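You operate a simulated robot arm through the tools that you are given. There is no shell and no other tool. Be economical: measure what you need, move in short steps, check, and stop when the job is done.

Carry out the task below with a simulated two-armed robot. There is one attempt and no reset: what you move stays moved.

Task
Ram the yellow head home on the headless injector with green band.
Fine: load it on the sliding table, slide the table in and shut the guard first. Let nothing fall to the floor. Where these are worked on the way, their far stop is far enough and under half their travel is too little: sliding table.
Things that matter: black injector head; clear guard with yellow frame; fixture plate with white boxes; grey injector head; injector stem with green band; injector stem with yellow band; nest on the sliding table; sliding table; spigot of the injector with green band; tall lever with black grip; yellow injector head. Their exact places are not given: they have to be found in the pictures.

Only the result counts: the job must be done as asked and must still hold three seconds after the hand-in. Knocking over, shifting, dropping, spilling or breaking anything else fails it.

Robot
Two 7-joint arms with two-finger parallel grippers on one trunk, on a base that drives. Base frame: it is fixed to the floor where the robot stands at the start and does not move with it; the origin is under the middle of the robot, x ahead of it, y to its left, z up; the surface under the hand at the start is at about z = 0.886. Lengths are in m, angles in rad, forces in N, time in s.
The left shoulder is at the start at [0.06, 0.143, 0.926], the right one opposite. With the tool pointing down near the work surface each hand reaches from about 0.28 to 0.72 m from the robot's upright axis, wherever it stands, measured 20 degrees to its own side. Places, roughly: clear guard with yellow frame [0.6, 0.1, 1.1]; fixture plate with white boxes [0.7, -0.3, 1]; nest on the sliding table [0.7, 0.1, 0.9]; sliding table [0.7, 0.1, 0.9]; spigot of the injector with green band [0.7, -0.8, 1]; tall lever with black grip [0.7, 0, 1.3]. Payload 1.57 kg a hand.
Tool frame (each hand has its own): the origin (TCP) lies between the finger pads and is the grasp point; the fingertips stand 0.03 m ahead of it; z points along the fingers, y is the line along which they close. The gripper opens to 0.11 m. The fingers are 0.024 m wide and 0.012 m thick; the gripper's body (0.048 by 0.112 m) begins 0.078 m behind the TCP.
Orientation is that of the tool frame in the base frame, as [roll, pitch, yaw] about the fixed x, y, z axes, in that order (R = Rz(yaw) Ry(pitch) Rx(roll)). With the fingers straight down and closing along the base's y, the tool's x points along the base's -x, its y along +y and its z along -z.

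Tools
- The arms move only by the tool arm_command. It takes "left_plan", "right_plan" or both (then of equal length, played together; a hand with none holds still); each is a list of rows, each a list of 7 numbers: the shift along the tool's x, y, z in units of 25 mm (1.0 is 25 mm), then the turn, a rotation vector about the tool's x, y, z in units of 6 degrees (1.0 is 6 degrees), then the gripper command, from -1 (shut) to 1 (fully open), values between in proportion. In form: [[tx, ty, tz, ax, ay, az, jaw], ...]. A call has 1 to 10 rows; each row shifts and turns the commanded pose from where the row before left it, along the tool's axes as they then stand. A call with a number of a shift or a turn outside -1 to 1 is refused whole. Rows are played at 5 a second. More than 0.05 m and 0.15 rad between two rows, or a gripper value outside its range, and nothing of the call is played. Where a pose cannot be reached the arm comes as near as it can. A force on the tool above 40 N (or 10 N above the force at the start of the call, whichever is more), or a blocked arm, ends the call early, and 0.2 s more pass. The fingers move at their own pace (about 0.045 m/s each) and stop on an object; they squeeze with about 31 N. The grip force told is the motor's: it shows also when the fingers shut on nothing. Time passes only in rows, and 0.2 s behind the last, so rows that do not move let the fingers close. It gives the time, the measured TCP pose, the force on the tool (base axes), the opening and the grip force at its end, in the units of the frame above (readings bear some noise), with the torque about the TCP (base axes, N m) and any sound that the robot's microphone picked up, and new pictures: "show" is both (left out), scene, wrist or none (wrist: the cameras of the hands that moved).
- Cameras (640 x 400 px; columns grow to the right, rows downward): "scene" is now at [0.0606, -0.0001, 1.5635]; the picture's right is [-0.02, -1.00, 0.00], its down [-0.53, 0.01, -0.85] and it looks along [0.85, -0.02, -0.53] (base axes); focal length 214 px, centre (320, 200). "left" rides on the left gripper at [0.07, -0.016, -0.141] in its tool frame; the picture's right is [0.23, 0.97, 0.00], its down [-0.86, 0.20, -0.48] and it looks along [-0.47, 0.11, 0.88] (tool axes); focal length 222 px, centre (320, 200). "right" rides on the right gripper at [0.07, 0.016, -0.141] in its tool frame; the picture's right is [-0.23, 0.97, 0.00], its down [-0.86, -0.20, -0.48] and it looks along [-0.47, -0.11, 0.88] (tool axes); focal length 222 px, centre (320, 200).
- slide_trunk(by): slides the trunk up (or, below 0, down) by that many m; the arms and the scene camera ride with it, the base frame stays. It gives what a move gives, with no picture.
- base_move(legs): drives the robot by 1 to 6 legs, each [ahead, left, turn to the left] in m, m and rad, along the robot's own axes; the way and the turn of a leg run together, so that a leg with both is an arc; at most 1.5 m and 3.142 rad a leg. The arms and the cameras ride along, it lands a little off, and it stops where it bumps. It gives what a move gives, and a new picture of the scene camera.
- head_to(pan, tilt): turns the head with the scene camera to pan (to the left, within 1.501 rad either way) and tilt (down, from -0.506 to 1.204), counted from straight ahead of the robot. It gives what a move gives, and a new picture of the scene camera.
- probe_pixels(camera, pixels): for up to 12 pixels [column, row] of the newest picture of that camera ("zoom" is the newest enlarged one), the place [x, y, z] in the base frame of the surface seen there, good to about 0.002 m. The clock stands still meanwhile.
- zoom(camera, box): a new picture of the part [left, top, right, bottom] of that camera's present view, enlarged. The clock stands still meanwhile.
- sign_off(): hands the job in; it is judged then, once.

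Go step by step. Measure first, check grasps and placings, and put right what went wrong. The budget is 80 turns and 260 pictures, counting those below and the enlarged ones. Unless the task says otherwise, let go and move clear before handing in, and close with one line.

The tools are called as name(argument=value, ...) on one line, values as JSON. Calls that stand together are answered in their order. arm_command: Moves the arms, as the interface text tells. Its arguments: {"type":"object","properties":{"left_plan":{"type":"array","items":{"type":"array","items":{"type":"number"}}},"right_plan":{"type":"array","items":{"type":"array","items":{"type":"number"}}},"show":{"type":"string","enum":["both","scene","wrist","none"]}},"required":[]} The other tools are called the same way: slide_trunk (by) slides the trunk up or down; base_move (legs) drives the base; head_to (pan, tilt) turns the head that bears the scene camera; probe_pixels (camera, pixels) gives the place of the surface under pixels of a picture; zoom (camera, box) takes an enlarged picture of a part of a camera's view; sign_off () hands the job in.

At the start:

```text
time_s: 0.0
left_tool_pos: [0.4227, 0.1836, 1.0004]
left_orientation: [3.141, 0.001, 3.142]
left_wrist_force: [0.8, 0.3, -0.7]
left_ft_torque: [0.0, 0.03, 0.04]
left_finger_gap: 0.11
left_grip_force: 0.1
right_tool_pos: [0.5709, -0.2577, 0.9992]
right_orientation: [3.141, 0.0, 3.141]
right_wrist_force: [0.0, 0.2, -0.4]
right_ft_torque: [0.0, -0.04, -0.04]
right_finger_gap: 0.11
right_grip_force: 0.1
trunk travel left (down, up): [-0.525, 0.065]
robot x, y, heading: [0.002, 0.0021, -0.001]
head pan, tilt: [-0.019, 0.555]
```

scene: 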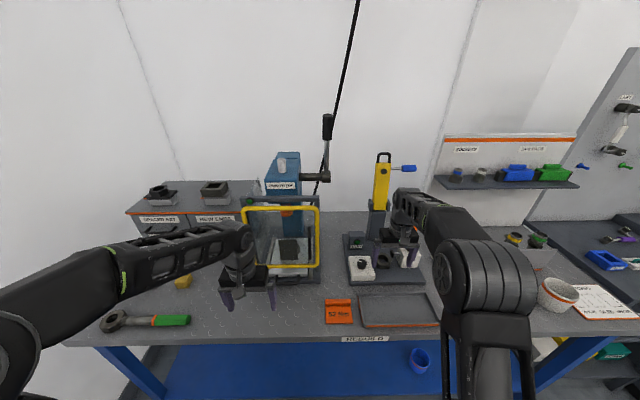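
right: 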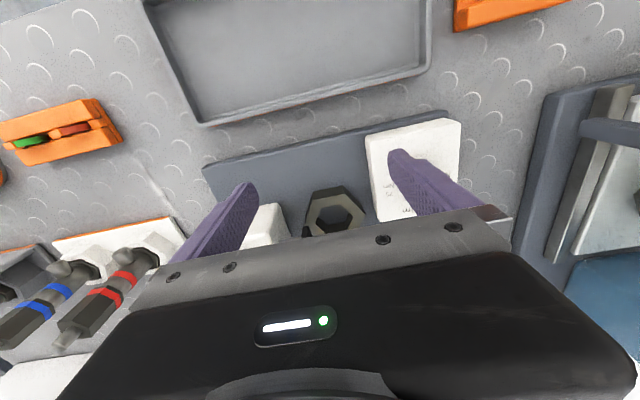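
left: 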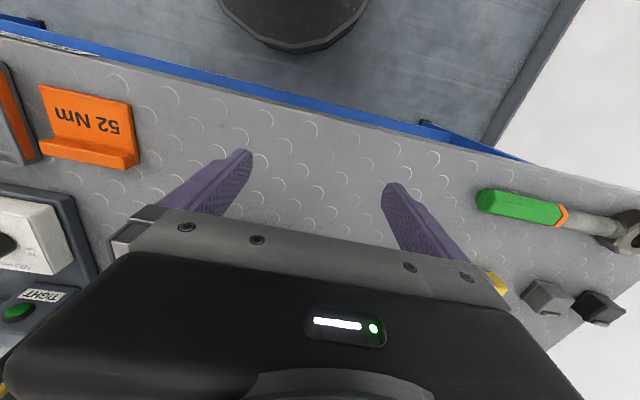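

The scene shows the press with the yellow guard around (280,235), the lever at (328,130), and the fixture at (385,260). I'll zoom in on these areas.

zoom(camera="scene", box=[220, 100, 350, 300])

zoom(camera="scene", box=[480, 180, 640, 340])

zoom(camera="left", box=[440, 170, 640, 360])

zoom(camera="right", box=[0, 80, 200, 400])

```text
2.00 times, centred on (285, 200) of scene
```

zoom: 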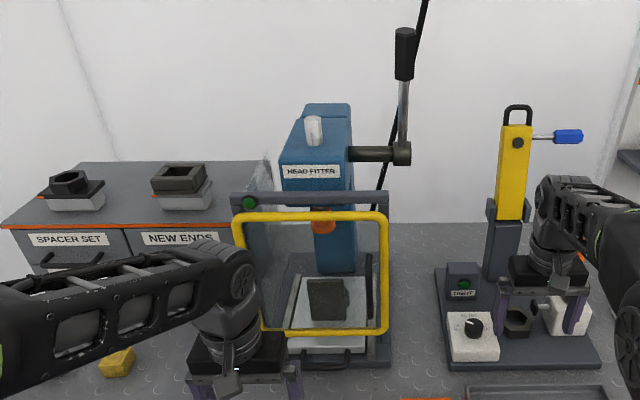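

```text
2.50 times, centred on (560, 260) of scene
```

zoom: 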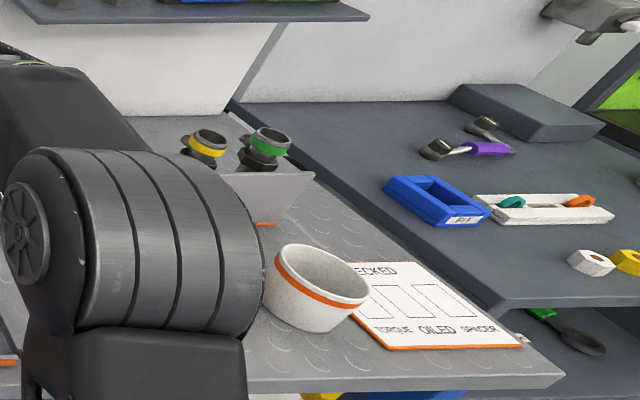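

```text
2.11 times, centred on (540, 265) of left
```

zoom: 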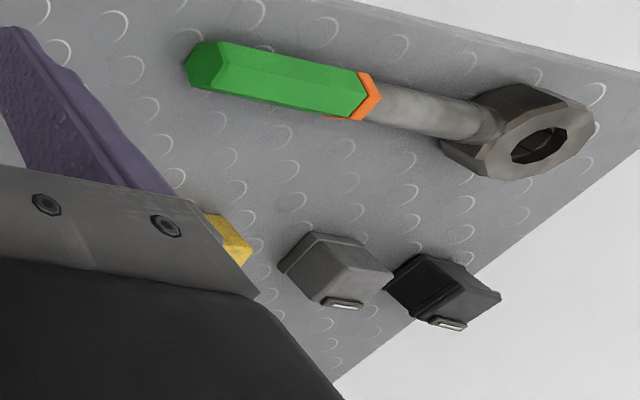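

```text
1.25 times, centred on (100, 240) of right
```

zoom: 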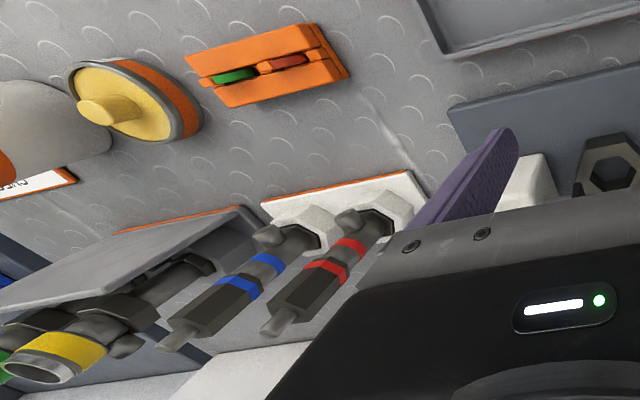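

The injectors stand in a rack on the far right (scene around (515,238)). The arms block the view, so I'll pan the head to see the rack and probe what I can see.

probe_pixels(camera="scene", pixels=[[515, 238], [537, 240], [328, 120], [326, 177], [183, 282], [247, 210], [318, 210], [247, 260], [318, 265], [289, 245], [270, 283], [361, 262]])

head_to(pan=-0.7, tilt=0.6)

```text
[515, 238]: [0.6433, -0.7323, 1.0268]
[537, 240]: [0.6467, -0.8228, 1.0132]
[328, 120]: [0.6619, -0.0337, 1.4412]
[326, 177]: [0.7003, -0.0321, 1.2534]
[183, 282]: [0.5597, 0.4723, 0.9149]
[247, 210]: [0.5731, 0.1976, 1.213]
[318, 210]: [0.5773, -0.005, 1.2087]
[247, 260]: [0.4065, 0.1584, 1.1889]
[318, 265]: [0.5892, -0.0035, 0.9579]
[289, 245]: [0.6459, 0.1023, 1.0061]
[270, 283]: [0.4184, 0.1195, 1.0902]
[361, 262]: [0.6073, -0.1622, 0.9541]
```

```text
time_s: 1.1
left_tool_pos: [0.4241, 0.1839, 0.9995]
left_orientation: [-3.14, 0.001, 3.141]
left_wrist_force: [-0.2, -0.6, -0.4]
left_ft_torque: [0.0, 0.02, 0.03]
left_finger_gap: 0.1103
left_grip_force: 0.1
right_tool_pos: [0.5707, -0.2582, 1.0009]
right_orientation: [3.141, 0.0, 3.139]
right_wrist_force: [0.1, -0.7, 0.5]
right_ft_torque: [-0.01, 0.03, 0.04]
right_finger_gap: 0.1096
right_grip_force: 0.0
trunk travel left (down, up): [-0.525, 0.065]
robot x, y, heading: [0.0007, 0.0002, -0.001]
head pan, tilt: [-0.7, 0.6]
```

scene: 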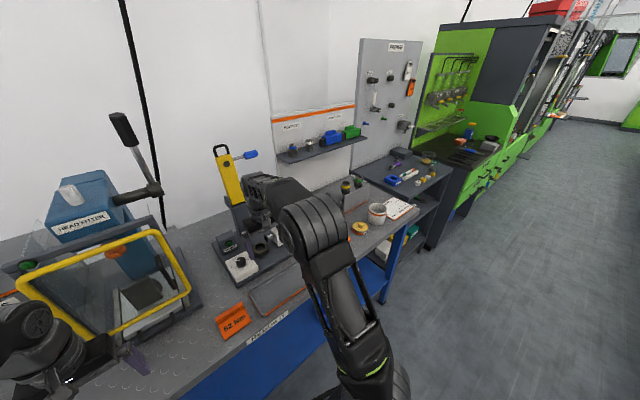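

The left arm hides the press. I'll move it left and up, raise the right arm slightly and draw it back, then look at the press again.

arm_command(left_plan=[[0, 0, -1, 0, 0, 0, 1], [0, 1, -1, 0, 0, 0, 1], [0, 1, -1, 0, 0, 0, 1], [0, 1, -1, 0, 0, 0, 1], [0, 1, 0, 0, 0, 0, 1], [0, 1, 0, 0, 0, 0, 1], [0, 1, 0, 0, 0, 0, 1], [0, 1, 0, 0, 0, 0, 1], [0, 1, 0, 0, 0, 0, 1], [0, 1, 0, 0, 0, 0, 1]], right_plan=[[0, 0, -1, 0, 0, 0, 1], [0, 0, -1, 0, 0, 0, 1], [0, 0, -1, 0, 0, 0, 1], [0, -1, -1, 0, 0, 0, 1], [0, -1, -1, 0, 0, 0, 1], [0, -1, -1, 0, 0, 0, 1], [0, -1, 0, 0, 0, 0, 1], [0, -1, 0, 0, 0, 0, 1], [0, -1, 0, 0, 0, 0, 1], [0, -1, 0, 0, 0, 0, 1]], show="wrist")

head_to(pan=0.1, tilt=0.6)

zoom(camera="scene", box=[240, 120, 420, 300])

```text
time_s: 3.2
left_tool_pos: [0.423, 0.4082, 1.0989]
left_orientation: [3.141, 0.002, 3.141]
left_wrist_force: [0.1, -0.7, 0.6]
left_ft_torque: [-0.02, 0.0, 0.03]
left_finger_gap: 0.11
left_grip_force: 0.1
right_tool_pos: [0.5693, -0.3079, 1.0678]
right_orientation: [-3.139, 0.007, 3.141]
right_wrist_force: [0.5, 0.3, -0.4]
right_ft_torque: [0.04, 0.01, -0.04]
right_finger_gap: 0.11
right_grip_force: 0.0
right hand out of reach, approached as far as the arm can: row 3, 4, 5, 6, 9, 10
trunk travel left (down, up): [-0.525, 0.065]
robot x, y, heading: [-0.0032, -0.0004, -0.005]
head pan, tilt: [-0.7, 0.6]
```

right: 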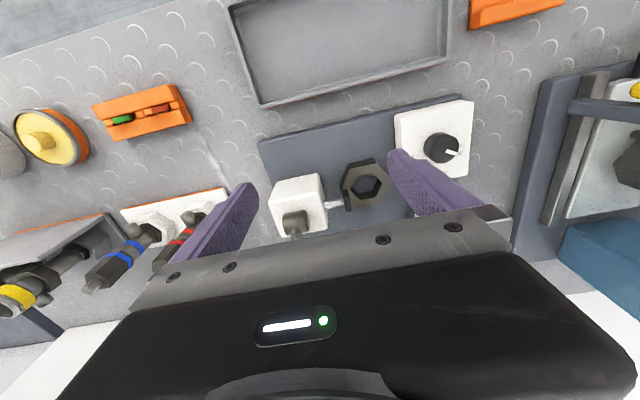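
left: 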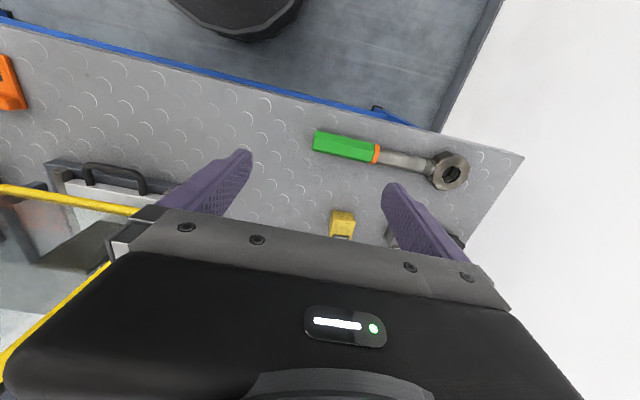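

```text
time_s: 4.4
left_tool_pos: [0.4238, 0.4071, 1.0988]
left_orientation: [3.141, 0.0, 3.141]
left_wrist_force: [-0.3, -1.4, 0.0]
left_ft_torque: [0.01, 0.0, 0.02]
left_finger_gap: 0.1099
left_grip_force: 0.0
right_tool_pos: [0.5711, -0.3092, 1.0678]
right_orientation: [-3.139, 0.006, -3.141]
right_wrist_force: [0.1, -0.4, 0.8]
right_ft_torque: [-0.01, -0.01, -0.02]
right_finger_gap: 0.1101
right_grip_force: 0.1
trunk travel left (down, up): [-0.525, 0.065]
robot x, y, heading: [-0.0002, 0.0036, 0.002]
head pan, tilt: [0.099, 0.6]
```

scene: 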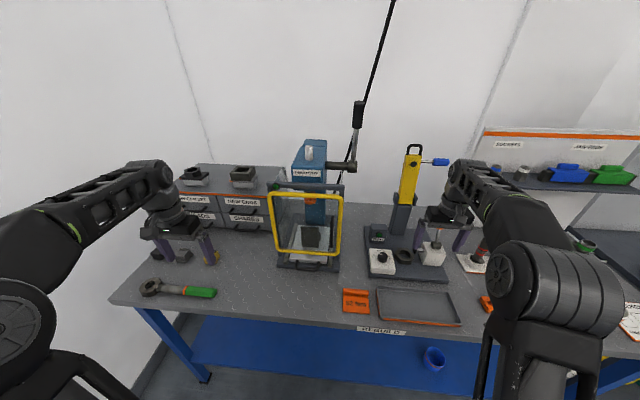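

```text
2.22 times, centred on (330, 210) of scene
```

zoom: 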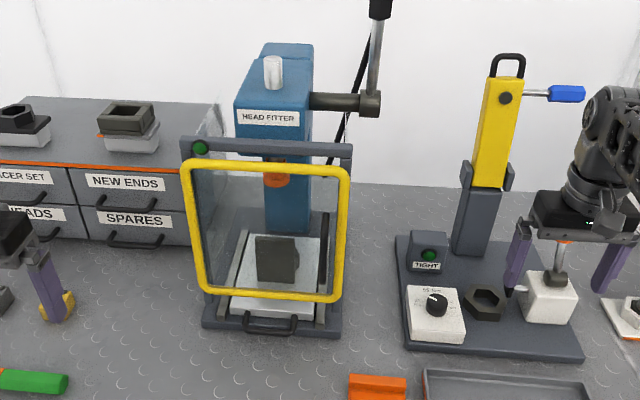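

The press is now visible. I'll probe the guard, table, nest, crossbar, lever pivot and handle.

probe_pixels(camera="zoom", pixels=[[190, 170], [345, 170], [205, 293], [335, 297], [270, 146], [275, 180], [275, 262], [245, 305], [270, 332], [327, 250], [275, 317], [225, 300]])

zoom(camera="scene", box=[260, 175, 360, 275])

zoom(camera="left", box=[0, 130, 200, 400])

```text
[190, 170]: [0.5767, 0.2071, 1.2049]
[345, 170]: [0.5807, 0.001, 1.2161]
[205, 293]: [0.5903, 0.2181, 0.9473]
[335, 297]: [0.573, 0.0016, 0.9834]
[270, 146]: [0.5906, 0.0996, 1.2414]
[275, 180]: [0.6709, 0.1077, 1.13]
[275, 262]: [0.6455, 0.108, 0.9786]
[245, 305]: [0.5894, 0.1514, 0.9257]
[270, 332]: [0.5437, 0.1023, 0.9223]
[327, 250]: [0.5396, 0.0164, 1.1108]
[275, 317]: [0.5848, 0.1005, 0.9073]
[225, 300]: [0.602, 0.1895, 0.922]
```

```text
4.00 times, centred on (310, 225) of scene
```

zoom: 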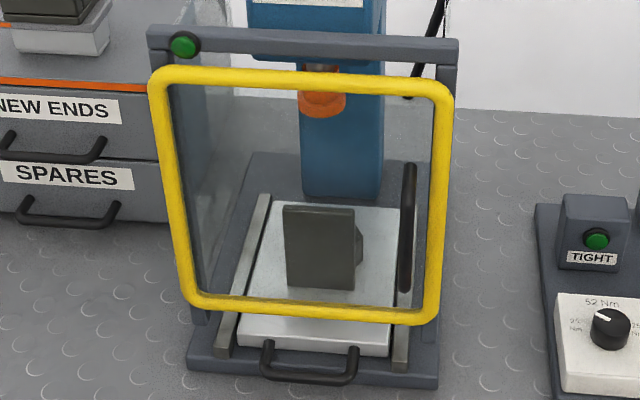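

```text
1.48 times, centred on (100, 265) of left
```

zoom: 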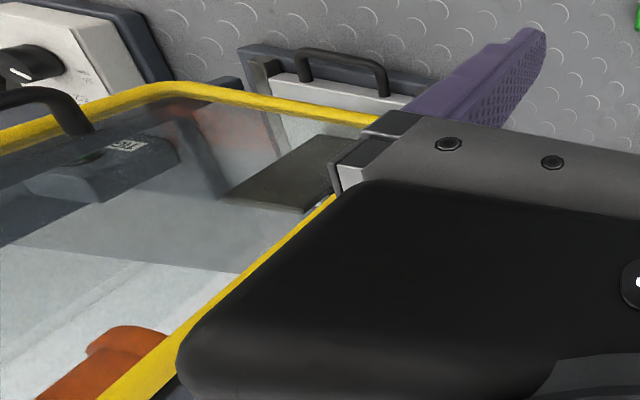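

The guard is shut, with a vertical handle near (0.54,0.016,1.10) and, by its look, a hinge on the left. The table is in, with its handle at (0.544,0.10,0.92). I'll bring the right hand back and tilt it forward so it can take the guard handle.

arm_command(right_plan=[[1, 0, 0, 0, 0, 0, 0.3], [1, 0.5, 0, 0, 0, 0, 0.3], [1, 1, 0, 0, 0, 0, 0.3], [1, 1, 0, 0, 0, 0, 0.3], [1, 1, 0, 0, 0, 0, 0.3], [0, 1, 0, 0, -1, 0, 0.3], [0, 1, 0, 0, -1, 0, 0.3], [0, 1, 0, 0, -1, 0, 0.3], [0, 1, 0, 0, -1, 0, 0.3], [0, 1, 0, 0, -1, 0, 0.3]], show="none")

arm_command(right_plan=[[0, 0, 0, 0, -1, 0, 0.3], [0, 0, 0, 0, -1, 0, 0.3], [0, 0, 0, 0, -1, 0, 0.3], [0, 0, 0, 0, -1, 0, 0.3], [0, 0, 0, 0, -1, 0, 0.3], [0, 0, 0, 0, -1, 0, 0.3], [0, 0, 0, 0, -1, 0, 0.3], [0, 0, 0, 0, -1, 0, 0.3]], show="both")

zoom(camera="scene", box=[250, 150, 410, 290])

```text
time_s: 6.6
left_tool_pos: [0.4221, 0.4074, 1.099]
left_orientation: [3.14, 0.002, 3.141]
left_wrist_force: [0.5, 0.1, 0.7]
left_ft_torque: [0.0, 0.01, 0.0]
left_finger_gap: 0.1101
left_grip_force: 0.1
right_tool_pos: [0.4438, -0.0957, 1.0682]
right_orientation: [3.139, 0.524, 3.141]
right_wrist_force: [0.1, -0.2, -0.6]
right_ft_torque: [-0.02, 0.02, 0.01]
right_finger_gap: 0.0713
right_grip_force: 0.1
trunk travel left (down, up): [-0.525, 0.065]
robot x, y, heading: [-0.0002, 0.0001, 0.002]
head pan, tilt: [0.099, 0.6]
```

```text
time_s: 8.4
left_tool_pos: [0.4229, 0.4081, 1.0977]
left_orientation: [-3.141, 0.0, -3.141]
left_wrist_force: [0.0, -0.8, -0.7]
left_ft_torque: [-0.02, 0.0, 0.01]
left_finger_gap: 0.1099
left_grip_force: 0.1
right_tool_pos: [0.5013, -0.0594, 1.0977]
right_orientation: [3.14, 1.364, 3.139]
right_wrist_force: [-0.3, -0.6, -0.3]
right_ft_torque: [0.03, -0.04, -0.02]
right_finger_gap: 0.0716
right_grip_force: 0.0
right hand out of reach, approached as far as the arm can: row 5, 6, 7, 8
trunk travel left (down, up): [-0.525, 0.065]
robot x, y, heading: [0.0006, 0.0012, 0.0]
head pan, tilt: [0.099, 0.6]
```

scene: 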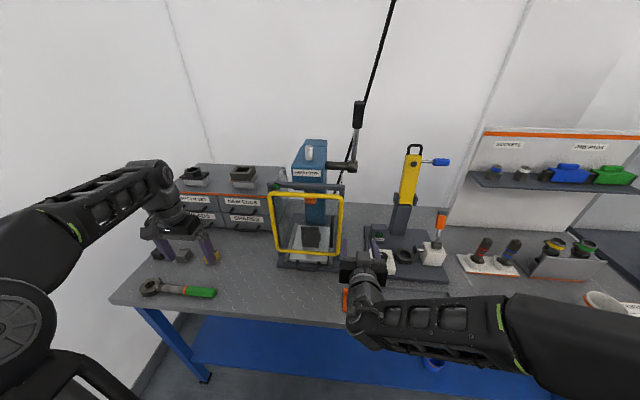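
right: 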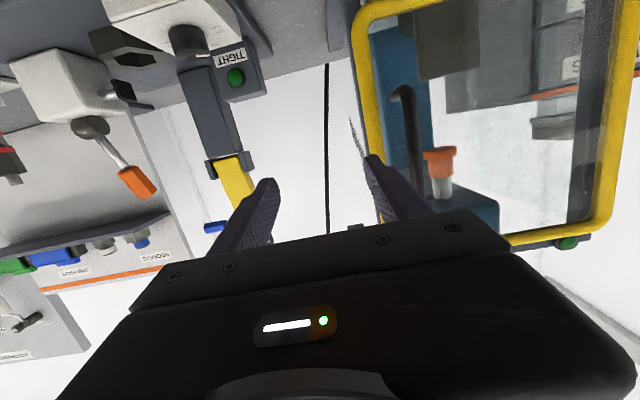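

```text
2.86 times, centred on (330, 220) of scene
```

zoom: 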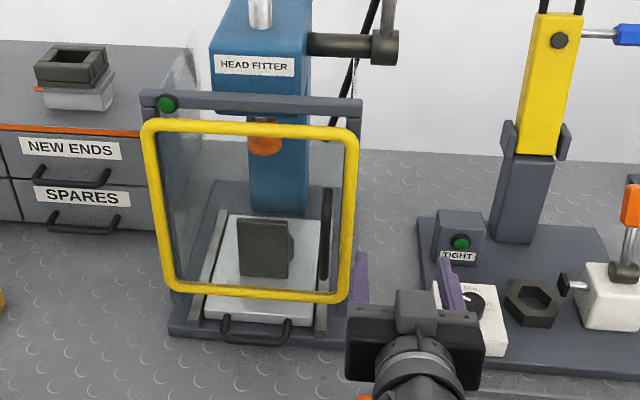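

The handle bar shows in the right camera near (405,130). I'll measure it exactly.

probe_pixels(camera="right", pixels=[[398, 95], [408, 110], [410, 140], [412, 180], [376, 120]])

probe_pixels(camera="zoom", pixels=[[326, 192], [326, 215], [325, 240], [324, 275], [352, 220], [240, 330], [255, 340], [300, 325]])

zoom(camera="right", box=[330, 0, 530, 220])

```text
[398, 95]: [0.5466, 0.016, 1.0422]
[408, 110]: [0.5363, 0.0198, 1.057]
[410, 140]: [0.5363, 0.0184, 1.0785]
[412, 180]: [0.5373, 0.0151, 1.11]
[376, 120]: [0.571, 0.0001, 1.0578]
```

```text
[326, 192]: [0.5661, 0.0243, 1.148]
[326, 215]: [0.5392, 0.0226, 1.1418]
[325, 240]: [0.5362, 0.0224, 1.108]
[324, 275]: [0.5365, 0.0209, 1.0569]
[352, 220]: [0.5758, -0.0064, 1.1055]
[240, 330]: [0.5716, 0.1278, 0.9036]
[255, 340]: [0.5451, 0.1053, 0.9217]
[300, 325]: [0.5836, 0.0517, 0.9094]
```

```text
1.82 times, centred on (430, 110) of right
```

zoom: 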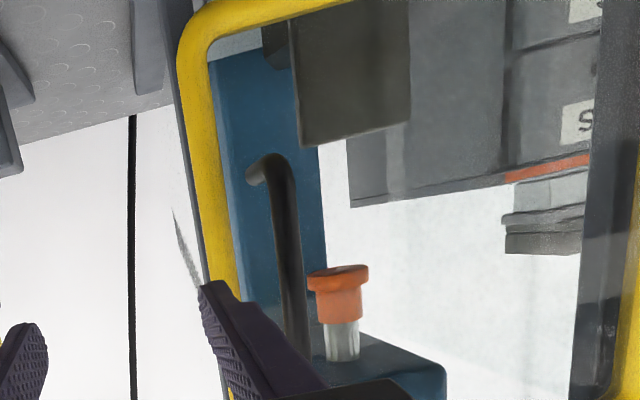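

The handle bar is at x 0.538, y 0.020, z 1.045–1.148. I'll back off, move across in y, and check before going forward.

arm_command(right_plan=[[0, 0, -1, 0, 0, 0, 0.3], [0, 0.5, -0.4, 0, 0, 0, 0.3], [0, 1, 0, 0, 0, 0, 0.3], [0, 1, 0, 0, 0, 0, 0.3], [0, 0.65, 0, 0, 0, 0, 0.3]], show="wrist")

```text
time_s: 9.6
left_tool_pos: [0.4226, 0.4075, 1.0986]
left_orientation: [3.141, 0.001, 3.141]
left_wrist_force: [0.1, 0.5, -0.7]
left_ft_torque: [0.0, 0.03, 0.02]
left_finger_gap: 0.1099
left_grip_force: 0.0
right_tool_pos: [0.4789, 0.0286, 1.1113]
right_orientation: [-3.141, 1.363, -3.139]
right_wrist_force: [-0.4, -0.9, -0.3]
right_ft_torque: [-0.02, 0.01, 0.0]
right_finger_gap: 0.0715
right_grip_force: 0.0
right hand out of reach, approached as far as the arm can: row 1
trunk travel left (down, up): [-0.525, 0.065]
robot x, y, heading: [0.0034, -0.0012, 0.001]
head pan, tilt: [0.099, 0.6]
```

right: 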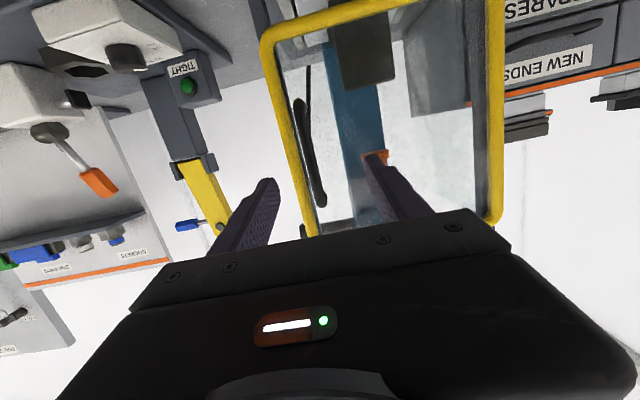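

The bar sits between the fingers. I'll go forward about 47 mm and close on it.

arm_command(right_plan=[[0, -0.3, 0.6, 0, 0, 0, 0.3], [0, 0, 0.7, 0, 0, 0, 0.3], [0, 0, 0.6, 0, 0, 0, 0.3], [0, 0, 0, 0, 0, 0, -1], [0, 0, 0, 0, 0, 0, -1], [0, 0, 0, 0, 0, 0, -1], [0, 0, 0, 0, 0, 0, -1], [0, 0, 0, 0, 0, 0, -1]], show="wrist")

```text
time_s: 11.4
left_tool_pos: [0.4232, 0.4087, 1.0998]
left_orientation: [3.141, 0.001, -3.14]
left_wrist_force: [0.3, -0.1, -0.7]
left_ft_torque: [0.01, 0.02, -0.01]
left_finger_gap: 0.1099
left_grip_force: 0.0
right_tool_pos: [0.5253, 0.0218, 1.1004]
right_orientation: [3.141, 1.36, -3.139]
right_wrist_force: [-0.1, 2.4, -0.9]
right_ft_torque: [0.02, 0.04, 0.07]
right_finger_gap: 0.0108
right_grip_force: 26.4
trunk travel left (down, up): [-0.525, 0.065]
robot x, y, heading: [0.0037, -0.0036, -0.007]
head pan, tilt: [0.099, 0.6]
```

right: 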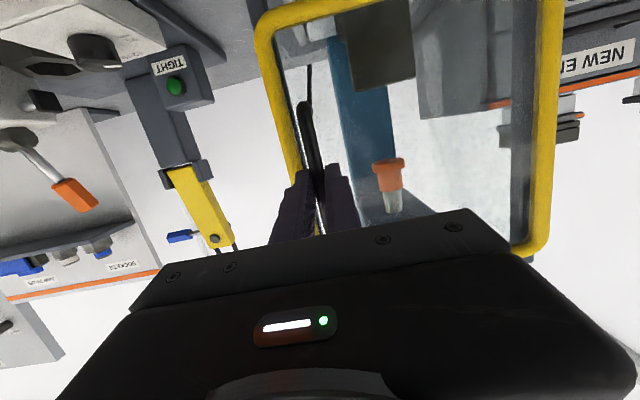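

The bar is gripped (gap 0.0108 m, 26 N). I'll swing the guard open along an arc about its left hinge, keeping the tool's heading fixed.

arm_command(right_plan=[[0.137, 0.22, -0.645, 0, 0, 0, -1], [0.137, 0.22, -0.645, 0, 0, 0, -1], [0.129, 0.34, -0.606, 0, 0, 0, -1], [0.129, 0.34, -0.606, 0, 0, 0, -1], [0.112, 0.43, -0.528, 0, 0, 0, -1], [0.112, 0.43, -0.528, 0, 0, 0, -1], [0.096, 0.53, -0.45, 0, 0, 0, -1], [0.096, 0.53, -0.45, 0, 0, 0, -1], [0.077, 0.59, -0.362, 0, 0, 0, -1], [0.077, 0.59, -0.362, 0, 0, 0, -1]], show="both")

```text
time_s: 13.6
left_tool_pos: [0.4208, 0.407, 1.0996]
left_orientation: [3.14, 0.004, 3.141]
left_wrist_force: [0.7, 0.0, -0.5]
left_ft_torque: [-0.03, -0.02, -0.03]
left_finger_gap: 0.1099
left_grip_force: 0.0
right_tool_pos: [0.3908, 0.1261, 1.1022]
right_orientation: [3.129, 1.364, 3.135]
right_wrist_force: [-17.9, -8.4, -5.1]
right_ft_torque: [-0.19, -0.13, -0.05]
right_finger_gap: 0.0107
right_grip_force: 28.6
trunk travel left (down, up): [-0.525, 0.065]
robot x, y, heading: [0.0007, -0.0002, 0.001]
head pan, tilt: [0.099, 0.6]
```

scene: 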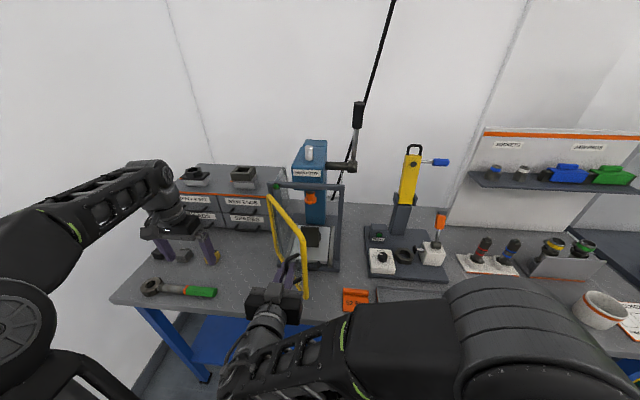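
right: 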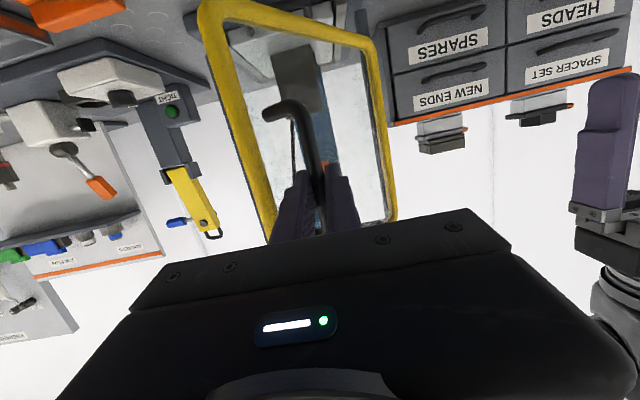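

The guard is about 55° open. I'll continue the arc to the left.

arm_command(right_plan=[[0.03, 0.6, -0.15, 0, 0, 0, -1], [0.05, 0.64, -0.22, 0, 0, 0, -1], [0.025, 0.7, -0.12, 0, 0, 0, -1], [0.025, 0.7, -0.12, 0, 0, 0, -1], [0, 0.7, 0, 0, 0, 0, -1], [0, 0.7, 0, 0, 0, 0, -1]], show="both")

```text
time_s: 15.0
left_tool_pos: [0.4215, 0.407, 1.1008]
left_orientation: [3.14, 0.004, -3.141]
left_wrist_force: [1.0, -0.9, 0.4]
left_ft_torque: [-0.02, 0.01, 0.0]
left_finger_gap: 0.1098
left_grip_force: 0.1
right_tool_pos: [0.3847, 0.222, 1.101]
right_orientation: [-3.136, 1.367, 3.127]
right_wrist_force: [-13.0, 0.5, 2.7]
right_ft_torque: [0.03, -0.52, 0.01]
right_finger_gap: 0.011
right_grip_force: 28.2
trunk travel left (down, up): [-0.525, 0.065]
robot x, y, heading: [0.0011, 0.001, 0.006]
head pan, tilt: [0.099, 0.6]
```

scene: 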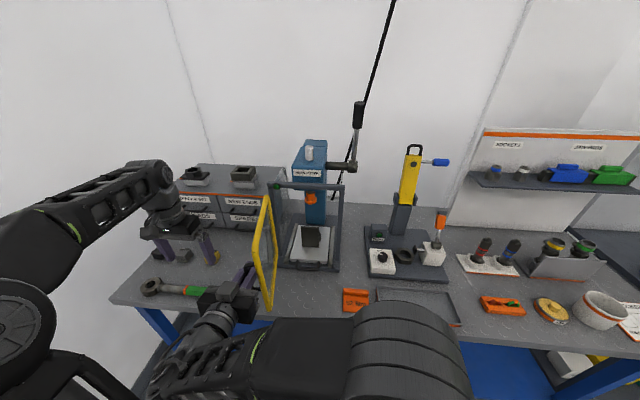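
right: 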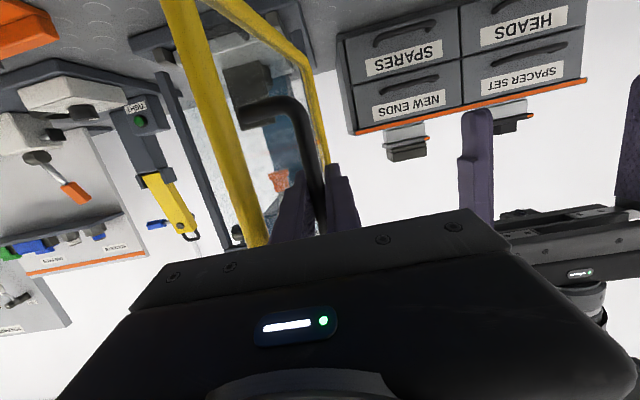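

The guard is about 82° open. I'll swing it a little further, open the fingers slightly, and back out.

arm_command(right_plan=[[-0.02, 0.7, 0.1, 0, 0, 0, -1], [-0.02, 0.7, 0.1, 0, 0, 0, -1], [-0.04, 0.7, 0.2, 0, 0, 0, -1], [0, 0, 0, 0, 0, 0, -0.5], [0, 0, 0, 0, 0, 0, -0.5], [0, 0, -1, 0, 0, 0, -0.5], [0, 0, -1, 0, 0, 0, -0.5], [0, 0, -1, 0, 0, 0, -0.5]], show="both")

```text
time_s: 16.9
left_tool_pos: [0.4227, 0.4088, 1.1006]
left_orientation: [-3.14, 0.004, -3.138]
left_wrist_force: [0.0, 0.2, 0.1]
left_ft_torque: [0.0, 0.04, -0.01]
left_finger_gap: 0.11
left_grip_force: 0.0
right_tool_pos: [0.3881, 0.2307, 1.0948]
right_orientation: [-3.005, 1.327, 3.121]
right_wrist_force: [-1.1, 0.3, 0.2]
right_ft_torque: [-0.03, 0.02, -0.02]
right_finger_gap: 0.0275
right_grip_force: 0.1
trunk travel left (down, up): [-0.525, 0.065]
robot x, y, heading: [-0.0014, 0.0027, -0.002]
head pan, tilt: [0.099, 0.6]
stopped in row 8 (right hand): the arm was blocked; the commanded pose is now the measured one
```

scene: 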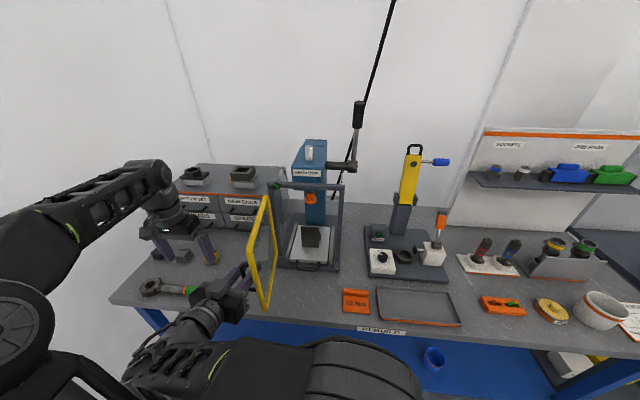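
right: 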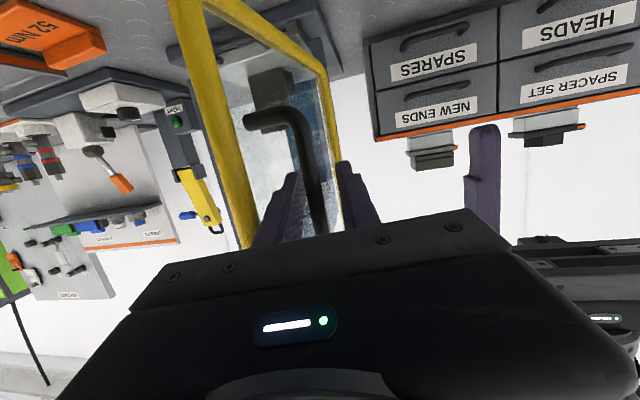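

The fingers are open around the bar, but the arm is folded at its limit. Driving the base back slides the hand straight off the handle.

base_move(legs=[[-0.15, 0, 0]])

zoom(camera="scene", box=[200, 140, 400, 320])

```text
time_s: 18.3
left_tool_pos: [0.2719, 0.4088, 1.1009]
left_orientation: [3.141, 0.006, -3.139]
left_wrist_force: [-0.1, 0.4, -0.2]
left_ft_torque: [0.03, -0.02, 0.0]
left_finger_gap: 0.1101
left_grip_force: 0.0
right_tool_pos: [0.2365, 0.2303, 1.0943]
right_orientation: [-3.005, 1.329, 3.117]
right_wrist_force: [0.4, 0.4, -0.3]
right_ft_torque: [-0.03, 0.0, -0.01]
right_finger_gap: 0.0275
right_grip_force: 0.1
trunk travel left (down, up): [-0.525, 0.065]
robot x, y, heading: [-0.1496, -0.0006, 0.002]
head pan, tilt: [0.099, 0.6]
```

scene: 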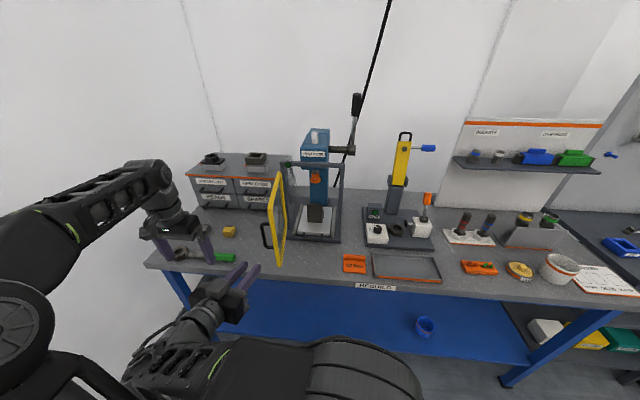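

```text
2.22 times, centred on (300, 230) of scene
```

zoom: 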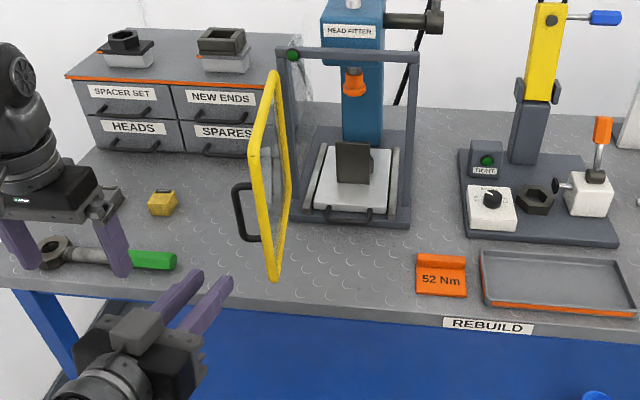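

The guard is open about 90° and the hand is clear. Next I'll bring the right hand right and turn it tool-down with the jaw along x, to take the table handle (a bar along y at (0.545,0.10,0.922)).

arm_command(right_plan=[[0, -1, 0, 0, 1, 0, 0], [0, -1, 0, 0, 1, 0, 0], [0, -1, 0, 0, 1, 0, 0], [0, -1, 0, 0, 1, 0, 0], [0, -1, 0, 0, 1, 0, 0], [0, -1, 0, 0, 1, 0, 0], [0, -1, 0, 0, 1, 0, 0], [0, -1, 0, 0, 1, 0, 0], [0, -1, 0, 0, 1, 0, 0], [0, -1, 0, 0, 1, 0, 0]], show="none")

arm_command(right_plan=[[-1, 0, 0, 0, 1, 0, 0], [-1, 0, 0, 0, 1, 0, 0], [-1, 0, 0, 0, 0.6, 0, 0], [0, 0, 0, 0, 0, -1, 0], [0, 0, 0, 0, 0, -1, 0], [0, 0, 0, 0, 0, -1, 0], [0, 0, 0, 0, 0, -1, 0], [0, 0, 0, 0, 0, -1, 0], [0, 0, 0, 0, 0, -1, 0], [0, 0, 0, 0, 0, -1, 0]], show="wrist")

```text
time_s: 20.5
left_tool_pos: [0.2723, 0.4079, 1.1009]
left_orientation: [3.142, 0.006, -3.138]
left_wrist_force: [-0.3, -0.7, -0.3]
left_ft_torque: [-0.02, 0.0, 0.03]
left_finger_gap: 0.1099
left_grip_force: 0.1
right_tool_pos: [0.1983, -0.0163, 1.1043]
right_orientation: [-3.109, 0.281, 2.992]
right_wrist_force: [-0.6, -0.5, -0.5]
right_ft_torque: [0.01, 0.02, -0.01]
right_finger_gap: 0.0552
right_grip_force: 0.1
trunk travel left (down, up): [-0.525, 0.065]
robot x, y, heading: [-0.1497, -0.0034, -0.001]
head pan, tilt: [0.099, 0.6]
```

```text
time_s: 22.7
left_tool_pos: [0.273, 0.4105, 1.1005]
left_orientation: [3.141, 0.006, -3.139]
left_wrist_force: [0.0, -0.2, -0.1]
left_ft_torque: [0.02, 0.0, 0.0]
left_finger_gap: 0.1098
left_grip_force: 0.0
right_tool_pos: [0.2617, -0.0247, 1.1049]
right_orientation: [-3.112, -0.014, -2.564]
right_wrist_force: [-0.5, 0.6, -0.8]
right_ft_torque: [0.02, 0.0, 0.0]
right_finger_gap: 0.0551
right_grip_force: 0.0
right hand out of reach, approached as far as the arm can: row 3
trunk travel left (down, up): [-0.525, 0.065]
robot x, y, heading: [-0.1495, -0.0048, 0.001]
head pan, tilt: [0.099, 0.6]
```

right: 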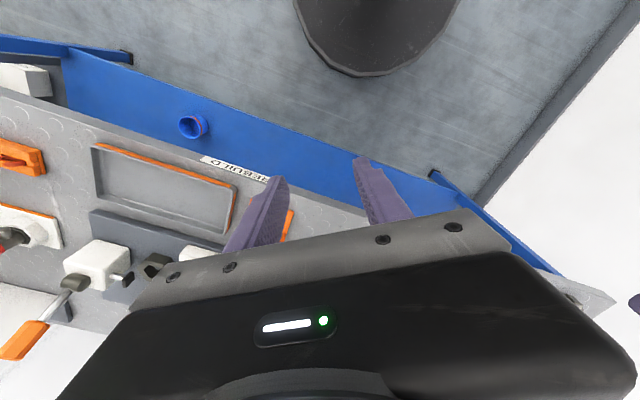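

The yaw is 213° and needs to be 270°. I'll finish the turn and drive ahead 0.12 m.

arm_command(right_plan=[[0, 0, 0, 0, 0, -1, 0], [0, 0, 0, 0, 0, -1, 0], [0, 0, 0, 0, 0, -1, 0], [0, 0, 0, 0, 0, -1, 0], [0, 0, 0, 0, 0, -1, 0], [0, 0, 0, 0, 0, -1, 0], [0, 0, 0, 0, 0, -1, 0], [0, 0, 0, 0, 0, -1, 0], [0, 0, 0, 0, 0, -1, 0], [0, 0, 0, 0, 0, -0.5, 0]], show="none")

base_move(legs=[[0.12, 0, 0]])

zoom(camera="scene", box=[220, 150, 400, 300])

```text
time_s: 24.9
left_tool_pos: [0.2727, 0.409, 1.101]
left_orientation: [-3.141, 0.005, -3.138]
left_wrist_force: [0.2, 0.2, -0.8]
left_ft_torque: [-0.02, 0.0, -0.03]
left_finger_gap: 0.1099
left_grip_force: 0.0
right_tool_pos: [0.2611, -0.0248, 1.105]
right_orientation: [-3.137, -0.036, -1.567]
right_wrist_force: [0.2, -0.4, 0.0]
right_ft_torque: [-0.01, 0.01, 0.01]
right_finger_gap: 0.0549
right_grip_force: 0.1
trunk travel left (down, up): [-0.525, 0.065]
robot x, y, heading: [-0.1482, 0.0039, 0.001]
head pan, tilt: [0.099, 0.6]
```

```text
time_s: 26.1
left_tool_pos: [0.3935, 0.4094, 1.1006]
left_orientation: [-3.141, 0.004, -3.138]
left_wrist_force: [-0.7, 0.2, -0.3]
left_ft_torque: [-0.05, 0.01, -0.01]
left_finger_gap: 0.11
left_grip_force: 0.1
right_tool_pos: [0.3819, -0.0234, 1.1047]
right_orientation: [-3.139, -0.034, -1.571]
right_wrist_force: [1.5, -0.1, -0.3]
right_ft_torque: [0.0, 0.06, 0.03]
right_finger_gap: 0.0553
right_grip_force: 0.1
trunk travel left (down, up): [-0.525, 0.065]
robot x, y, heading: [-0.0284, -0.0002, -0.002]
head pan, tilt: [0.099, 0.6]
```

scene: 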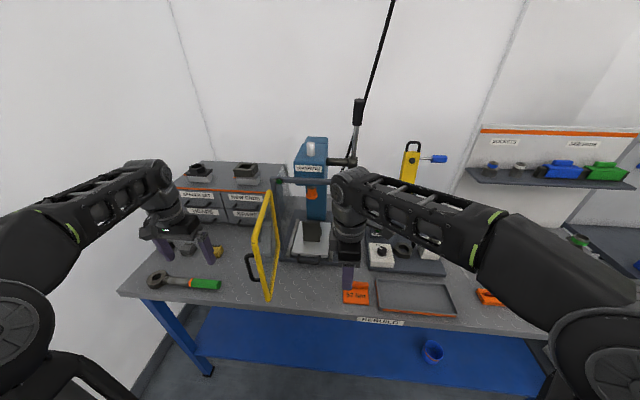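

```text
2.67 times, centred on (310, 225) of scene
```

zoom: 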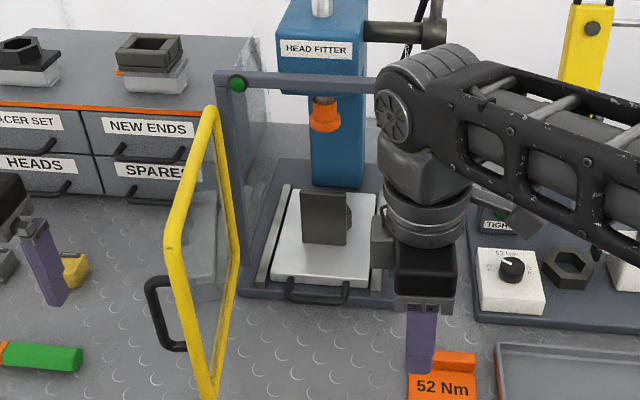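

The handle is at zoom (318,296). I'll probe it and the table's corners precisely.

probe_pixels(camera="zoom", pixels=[[318, 298], [292, 293], [343, 299], [318, 283], [275, 275], [325, 220], [325, 192], [305, 192], [346, 195], [348, 220], [325, 243], [360, 240]])

```text
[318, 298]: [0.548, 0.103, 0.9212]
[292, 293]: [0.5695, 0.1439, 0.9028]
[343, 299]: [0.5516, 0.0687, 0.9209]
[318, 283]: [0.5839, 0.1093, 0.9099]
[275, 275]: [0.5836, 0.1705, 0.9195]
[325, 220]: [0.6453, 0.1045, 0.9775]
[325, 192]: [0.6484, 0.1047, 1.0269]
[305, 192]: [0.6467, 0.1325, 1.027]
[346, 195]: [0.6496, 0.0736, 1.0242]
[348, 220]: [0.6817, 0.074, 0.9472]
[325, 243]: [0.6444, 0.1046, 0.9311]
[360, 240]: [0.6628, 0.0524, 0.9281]
```

The handle bar is at x≈0.549 and z 0.921, with the table front at 0.584. I'll approach with the tool tilted forward 24° to clear the top bar and stop about 75 mm short.

arm_command(right_plan=[[-1, 0, 0, 1, -0.32, 0, -0.27], [-1, 0, 0, 1, 0, 0, -0.27], [-1, 0, 0, 1, 0, 0, -0.27], [-1, 0, 0, 1, 0, 0, -0.27], [-0.17, -0.54, 0.98, 0, 0, 0, -0.27], [-0.17, -0.54, 0.98, 0, 0, 0, -0.27], [-0.17, -0.54, 0.98, 0, 0, 0, -0.27], [-0.17, -0.54, 0.98, 0, 0, 0, -0.27], [-0.17, -0.54, 0.98, 0, 0, 0, -0.27], [-0.17, -0.54, 0.98, 0, 0, 0, -0.27]], show="both")

```text
time_s: 28.3
left_tool_pos: [0.3924, 0.4097, 1.1008]
left_orientation: [-3.141, 0.006, -3.138]
left_wrist_force: [0.0, -0.9, -0.6]
left_ft_torque: [-0.03, 0.01, 0.02]
left_finger_gap: 0.1099
left_grip_force: 0.0
right_tool_pos: [0.5168, 0.1011, 1.0045]
right_orientation: [-2.718, -0.003, -1.57]
right_wrist_force: [0.4, 0.2, 0.1]
right_ft_torque: [-0.03, 0.04, 0.04]
right_finger_gap: 0.0404
right_grip_force: 0.1
trunk travel left (down, up): [-0.525, 0.065]
robot x, y, heading: [-0.0291, 0.0012, 0.005]
head pan, tilt: [0.099, 0.6]
```

scene: 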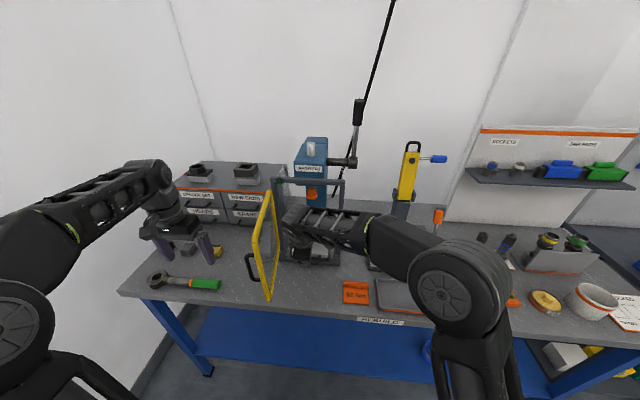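
right: 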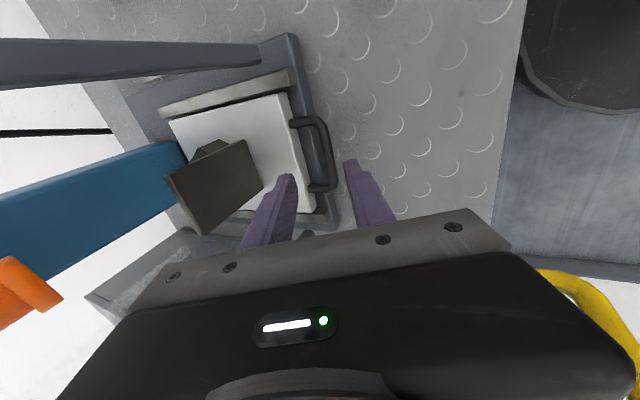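

The position is as planned, with the handle at right-camera (322,150). I'll verify it and look at the nest in a close view.

probe_pixels(camera="right", pixels=[[322, 150], [328, 175], [312, 125], [300, 160]])

zoom(camera="right", box=[140, 60, 350, 250])

```text
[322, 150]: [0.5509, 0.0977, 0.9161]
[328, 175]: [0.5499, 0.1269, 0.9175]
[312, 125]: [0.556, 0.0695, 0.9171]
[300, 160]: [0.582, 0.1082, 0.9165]
```

```text
2.11 times, centred on (245, 155) of right
```

zoom: 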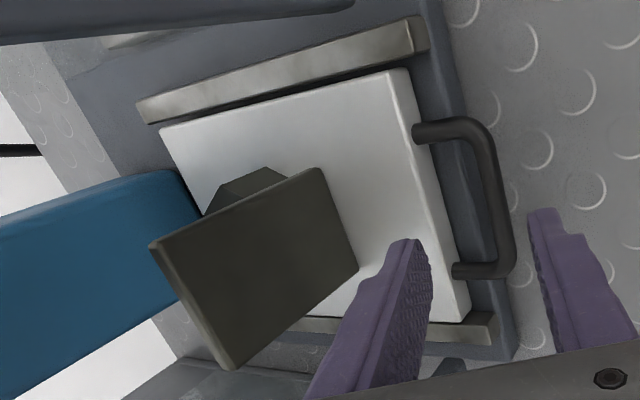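

The bar is confirmed. I'll go down 75 mm with a narrower jaw and close.

arm_command(right_plan=[[0, 0.28, 0.6, 0, 0, 0, -0.45], [0, 0, 0.8, 0, 0, 0, -0.45], [0, 0, 0.8, 0, 0, 0, -0.45], [0, 0, 0.8, 0, 0, 0, -0.45], [0, 0, 0, 0, 0, 0, -1], [0, 0, 0, 0, 0, 0, -1], [0, 0, 0, 0, 0, 0, -1]], show="wrist")

```text
time_s: 29.9
left_tool_pos: [0.3922, 0.4095, 1.1004]
left_orientation: [-3.141, 0.005, -3.136]
left_wrist_force: [0.1, -1.3, -0.8]
left_ft_torque: [0.01, -0.02, 0.02]
left_finger_gap: 0.1104
left_grip_force: 0.0
right_tool_pos: [0.5383, 0.0997, 0.9324]
right_orientation: [-2.72, -0.002, -1.57]
right_wrist_force: [-3.9, 0.8, -4.3]
right_ft_torque: [0.29, 0.12, -0.15]
right_finger_gap: 0.011
right_grip_force: 28.1
trunk travel left (down, up): [-0.525, 0.065]
robot x, y, heading: [-0.0311, 0.0011, -0.001]
head pan, tilt: [0.099, 0.6]
```

right: 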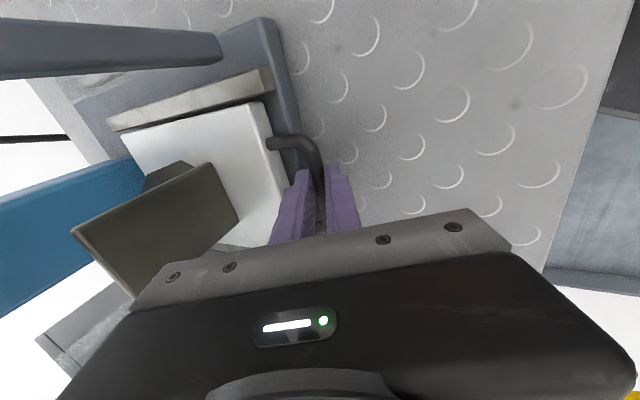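

The handle is gripped. I'll pull the table out in 20 mm steps until it stops.

arm_command(right_plan=[[0, 0.731, -0.326, 0, 0, 0, -1], [0, 0.731, -0.326, 0, 0, 0, -1], [0, 0.731, -0.326, 0, 0, 0, -1], [0, 0.731, -0.326, 0, 0, 0, -1], [0, 0.731, -0.326, 0, 0, 0, -1], [0, 0.731, -0.326, 0, 0, 0, -1], [0, 0.731, -0.326, 0, 0, 0, -1], [0, 0.731, -0.326, 0, 0, 0, -1]], show="both")

```text
time_s: 31.7
left_tool_pos: [0.3912, 0.408, 1.1012]
left_orientation: [3.14, 0.005, -3.14]
left_wrist_force: [0.3, 0.2, 0.5]
left_ft_torque: [0.0, -0.02, -0.01]
left_finger_gap: 0.11
left_grip_force: 0.1
right_tool_pos: [0.378, 0.0996, 0.9316]
right_orientation: [-2.717, -0.002, -1.568]
right_wrist_force: [-2.2, -5.2, 1.0]
right_ft_torque: [0.18, -0.02, -0.15]
right_finger_gap: 0.0109
right_grip_force: 28.5
trunk travel left (down, up): [-0.525, 0.065]
robot x, y, heading: [-0.0299, -0.0033, -0.003]
head pan, tilt: [0.099, 0.6]
```

scene: 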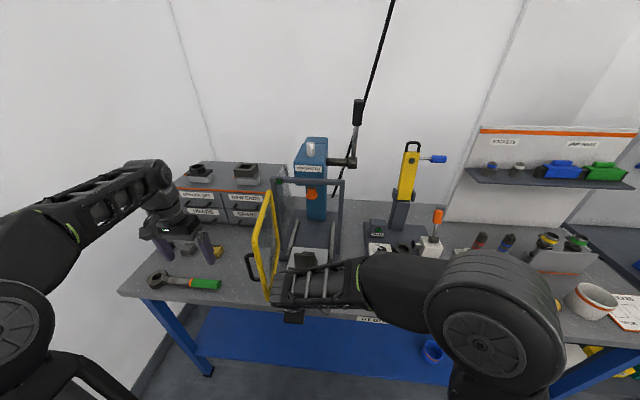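
right: 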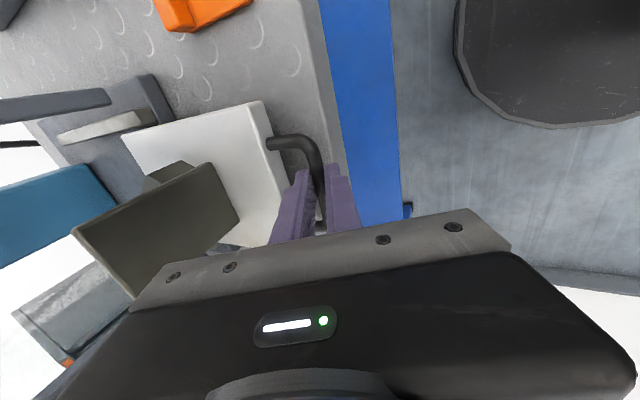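

It has moved 160 mm with no stop yet. I'll pull a little more.

arm_command(right_plan=[[0, 0.548, -0.244, 0, 0, 0, -1], [0, 0.548, -0.244, 0, 0, 0, -1], [0, 0.548, -0.244, 0, 0, 0, -1]], show="none")

```text
time_s: 32.5
left_tool_pos: [0.3948, 0.4096, 1.0999]
left_orientation: [3.142, 0.003, -3.139]
left_wrist_force: [0.1, -0.3, 0.5]
left_ft_torque: [0.03, 0.02, 0.01]
left_finger_gap: 0.1101
left_grip_force: 0.0
right_tool_pos: [0.34, 0.0997, 0.9319]
right_orientation: [-2.717, -0.001, -1.569]
right_wrist_force: [19.8, -1.6, -2.0]
right_ft_torque: [-0.2, -0.33, -0.12]
right_finger_gap: 0.011
right_grip_force: 28.5
trunk travel left (down, up): [-0.525, 0.065]
robot x, y, heading: [-0.0298, -0.0003, 0.001]
head pan, tilt: [0.099, 0.6]
```

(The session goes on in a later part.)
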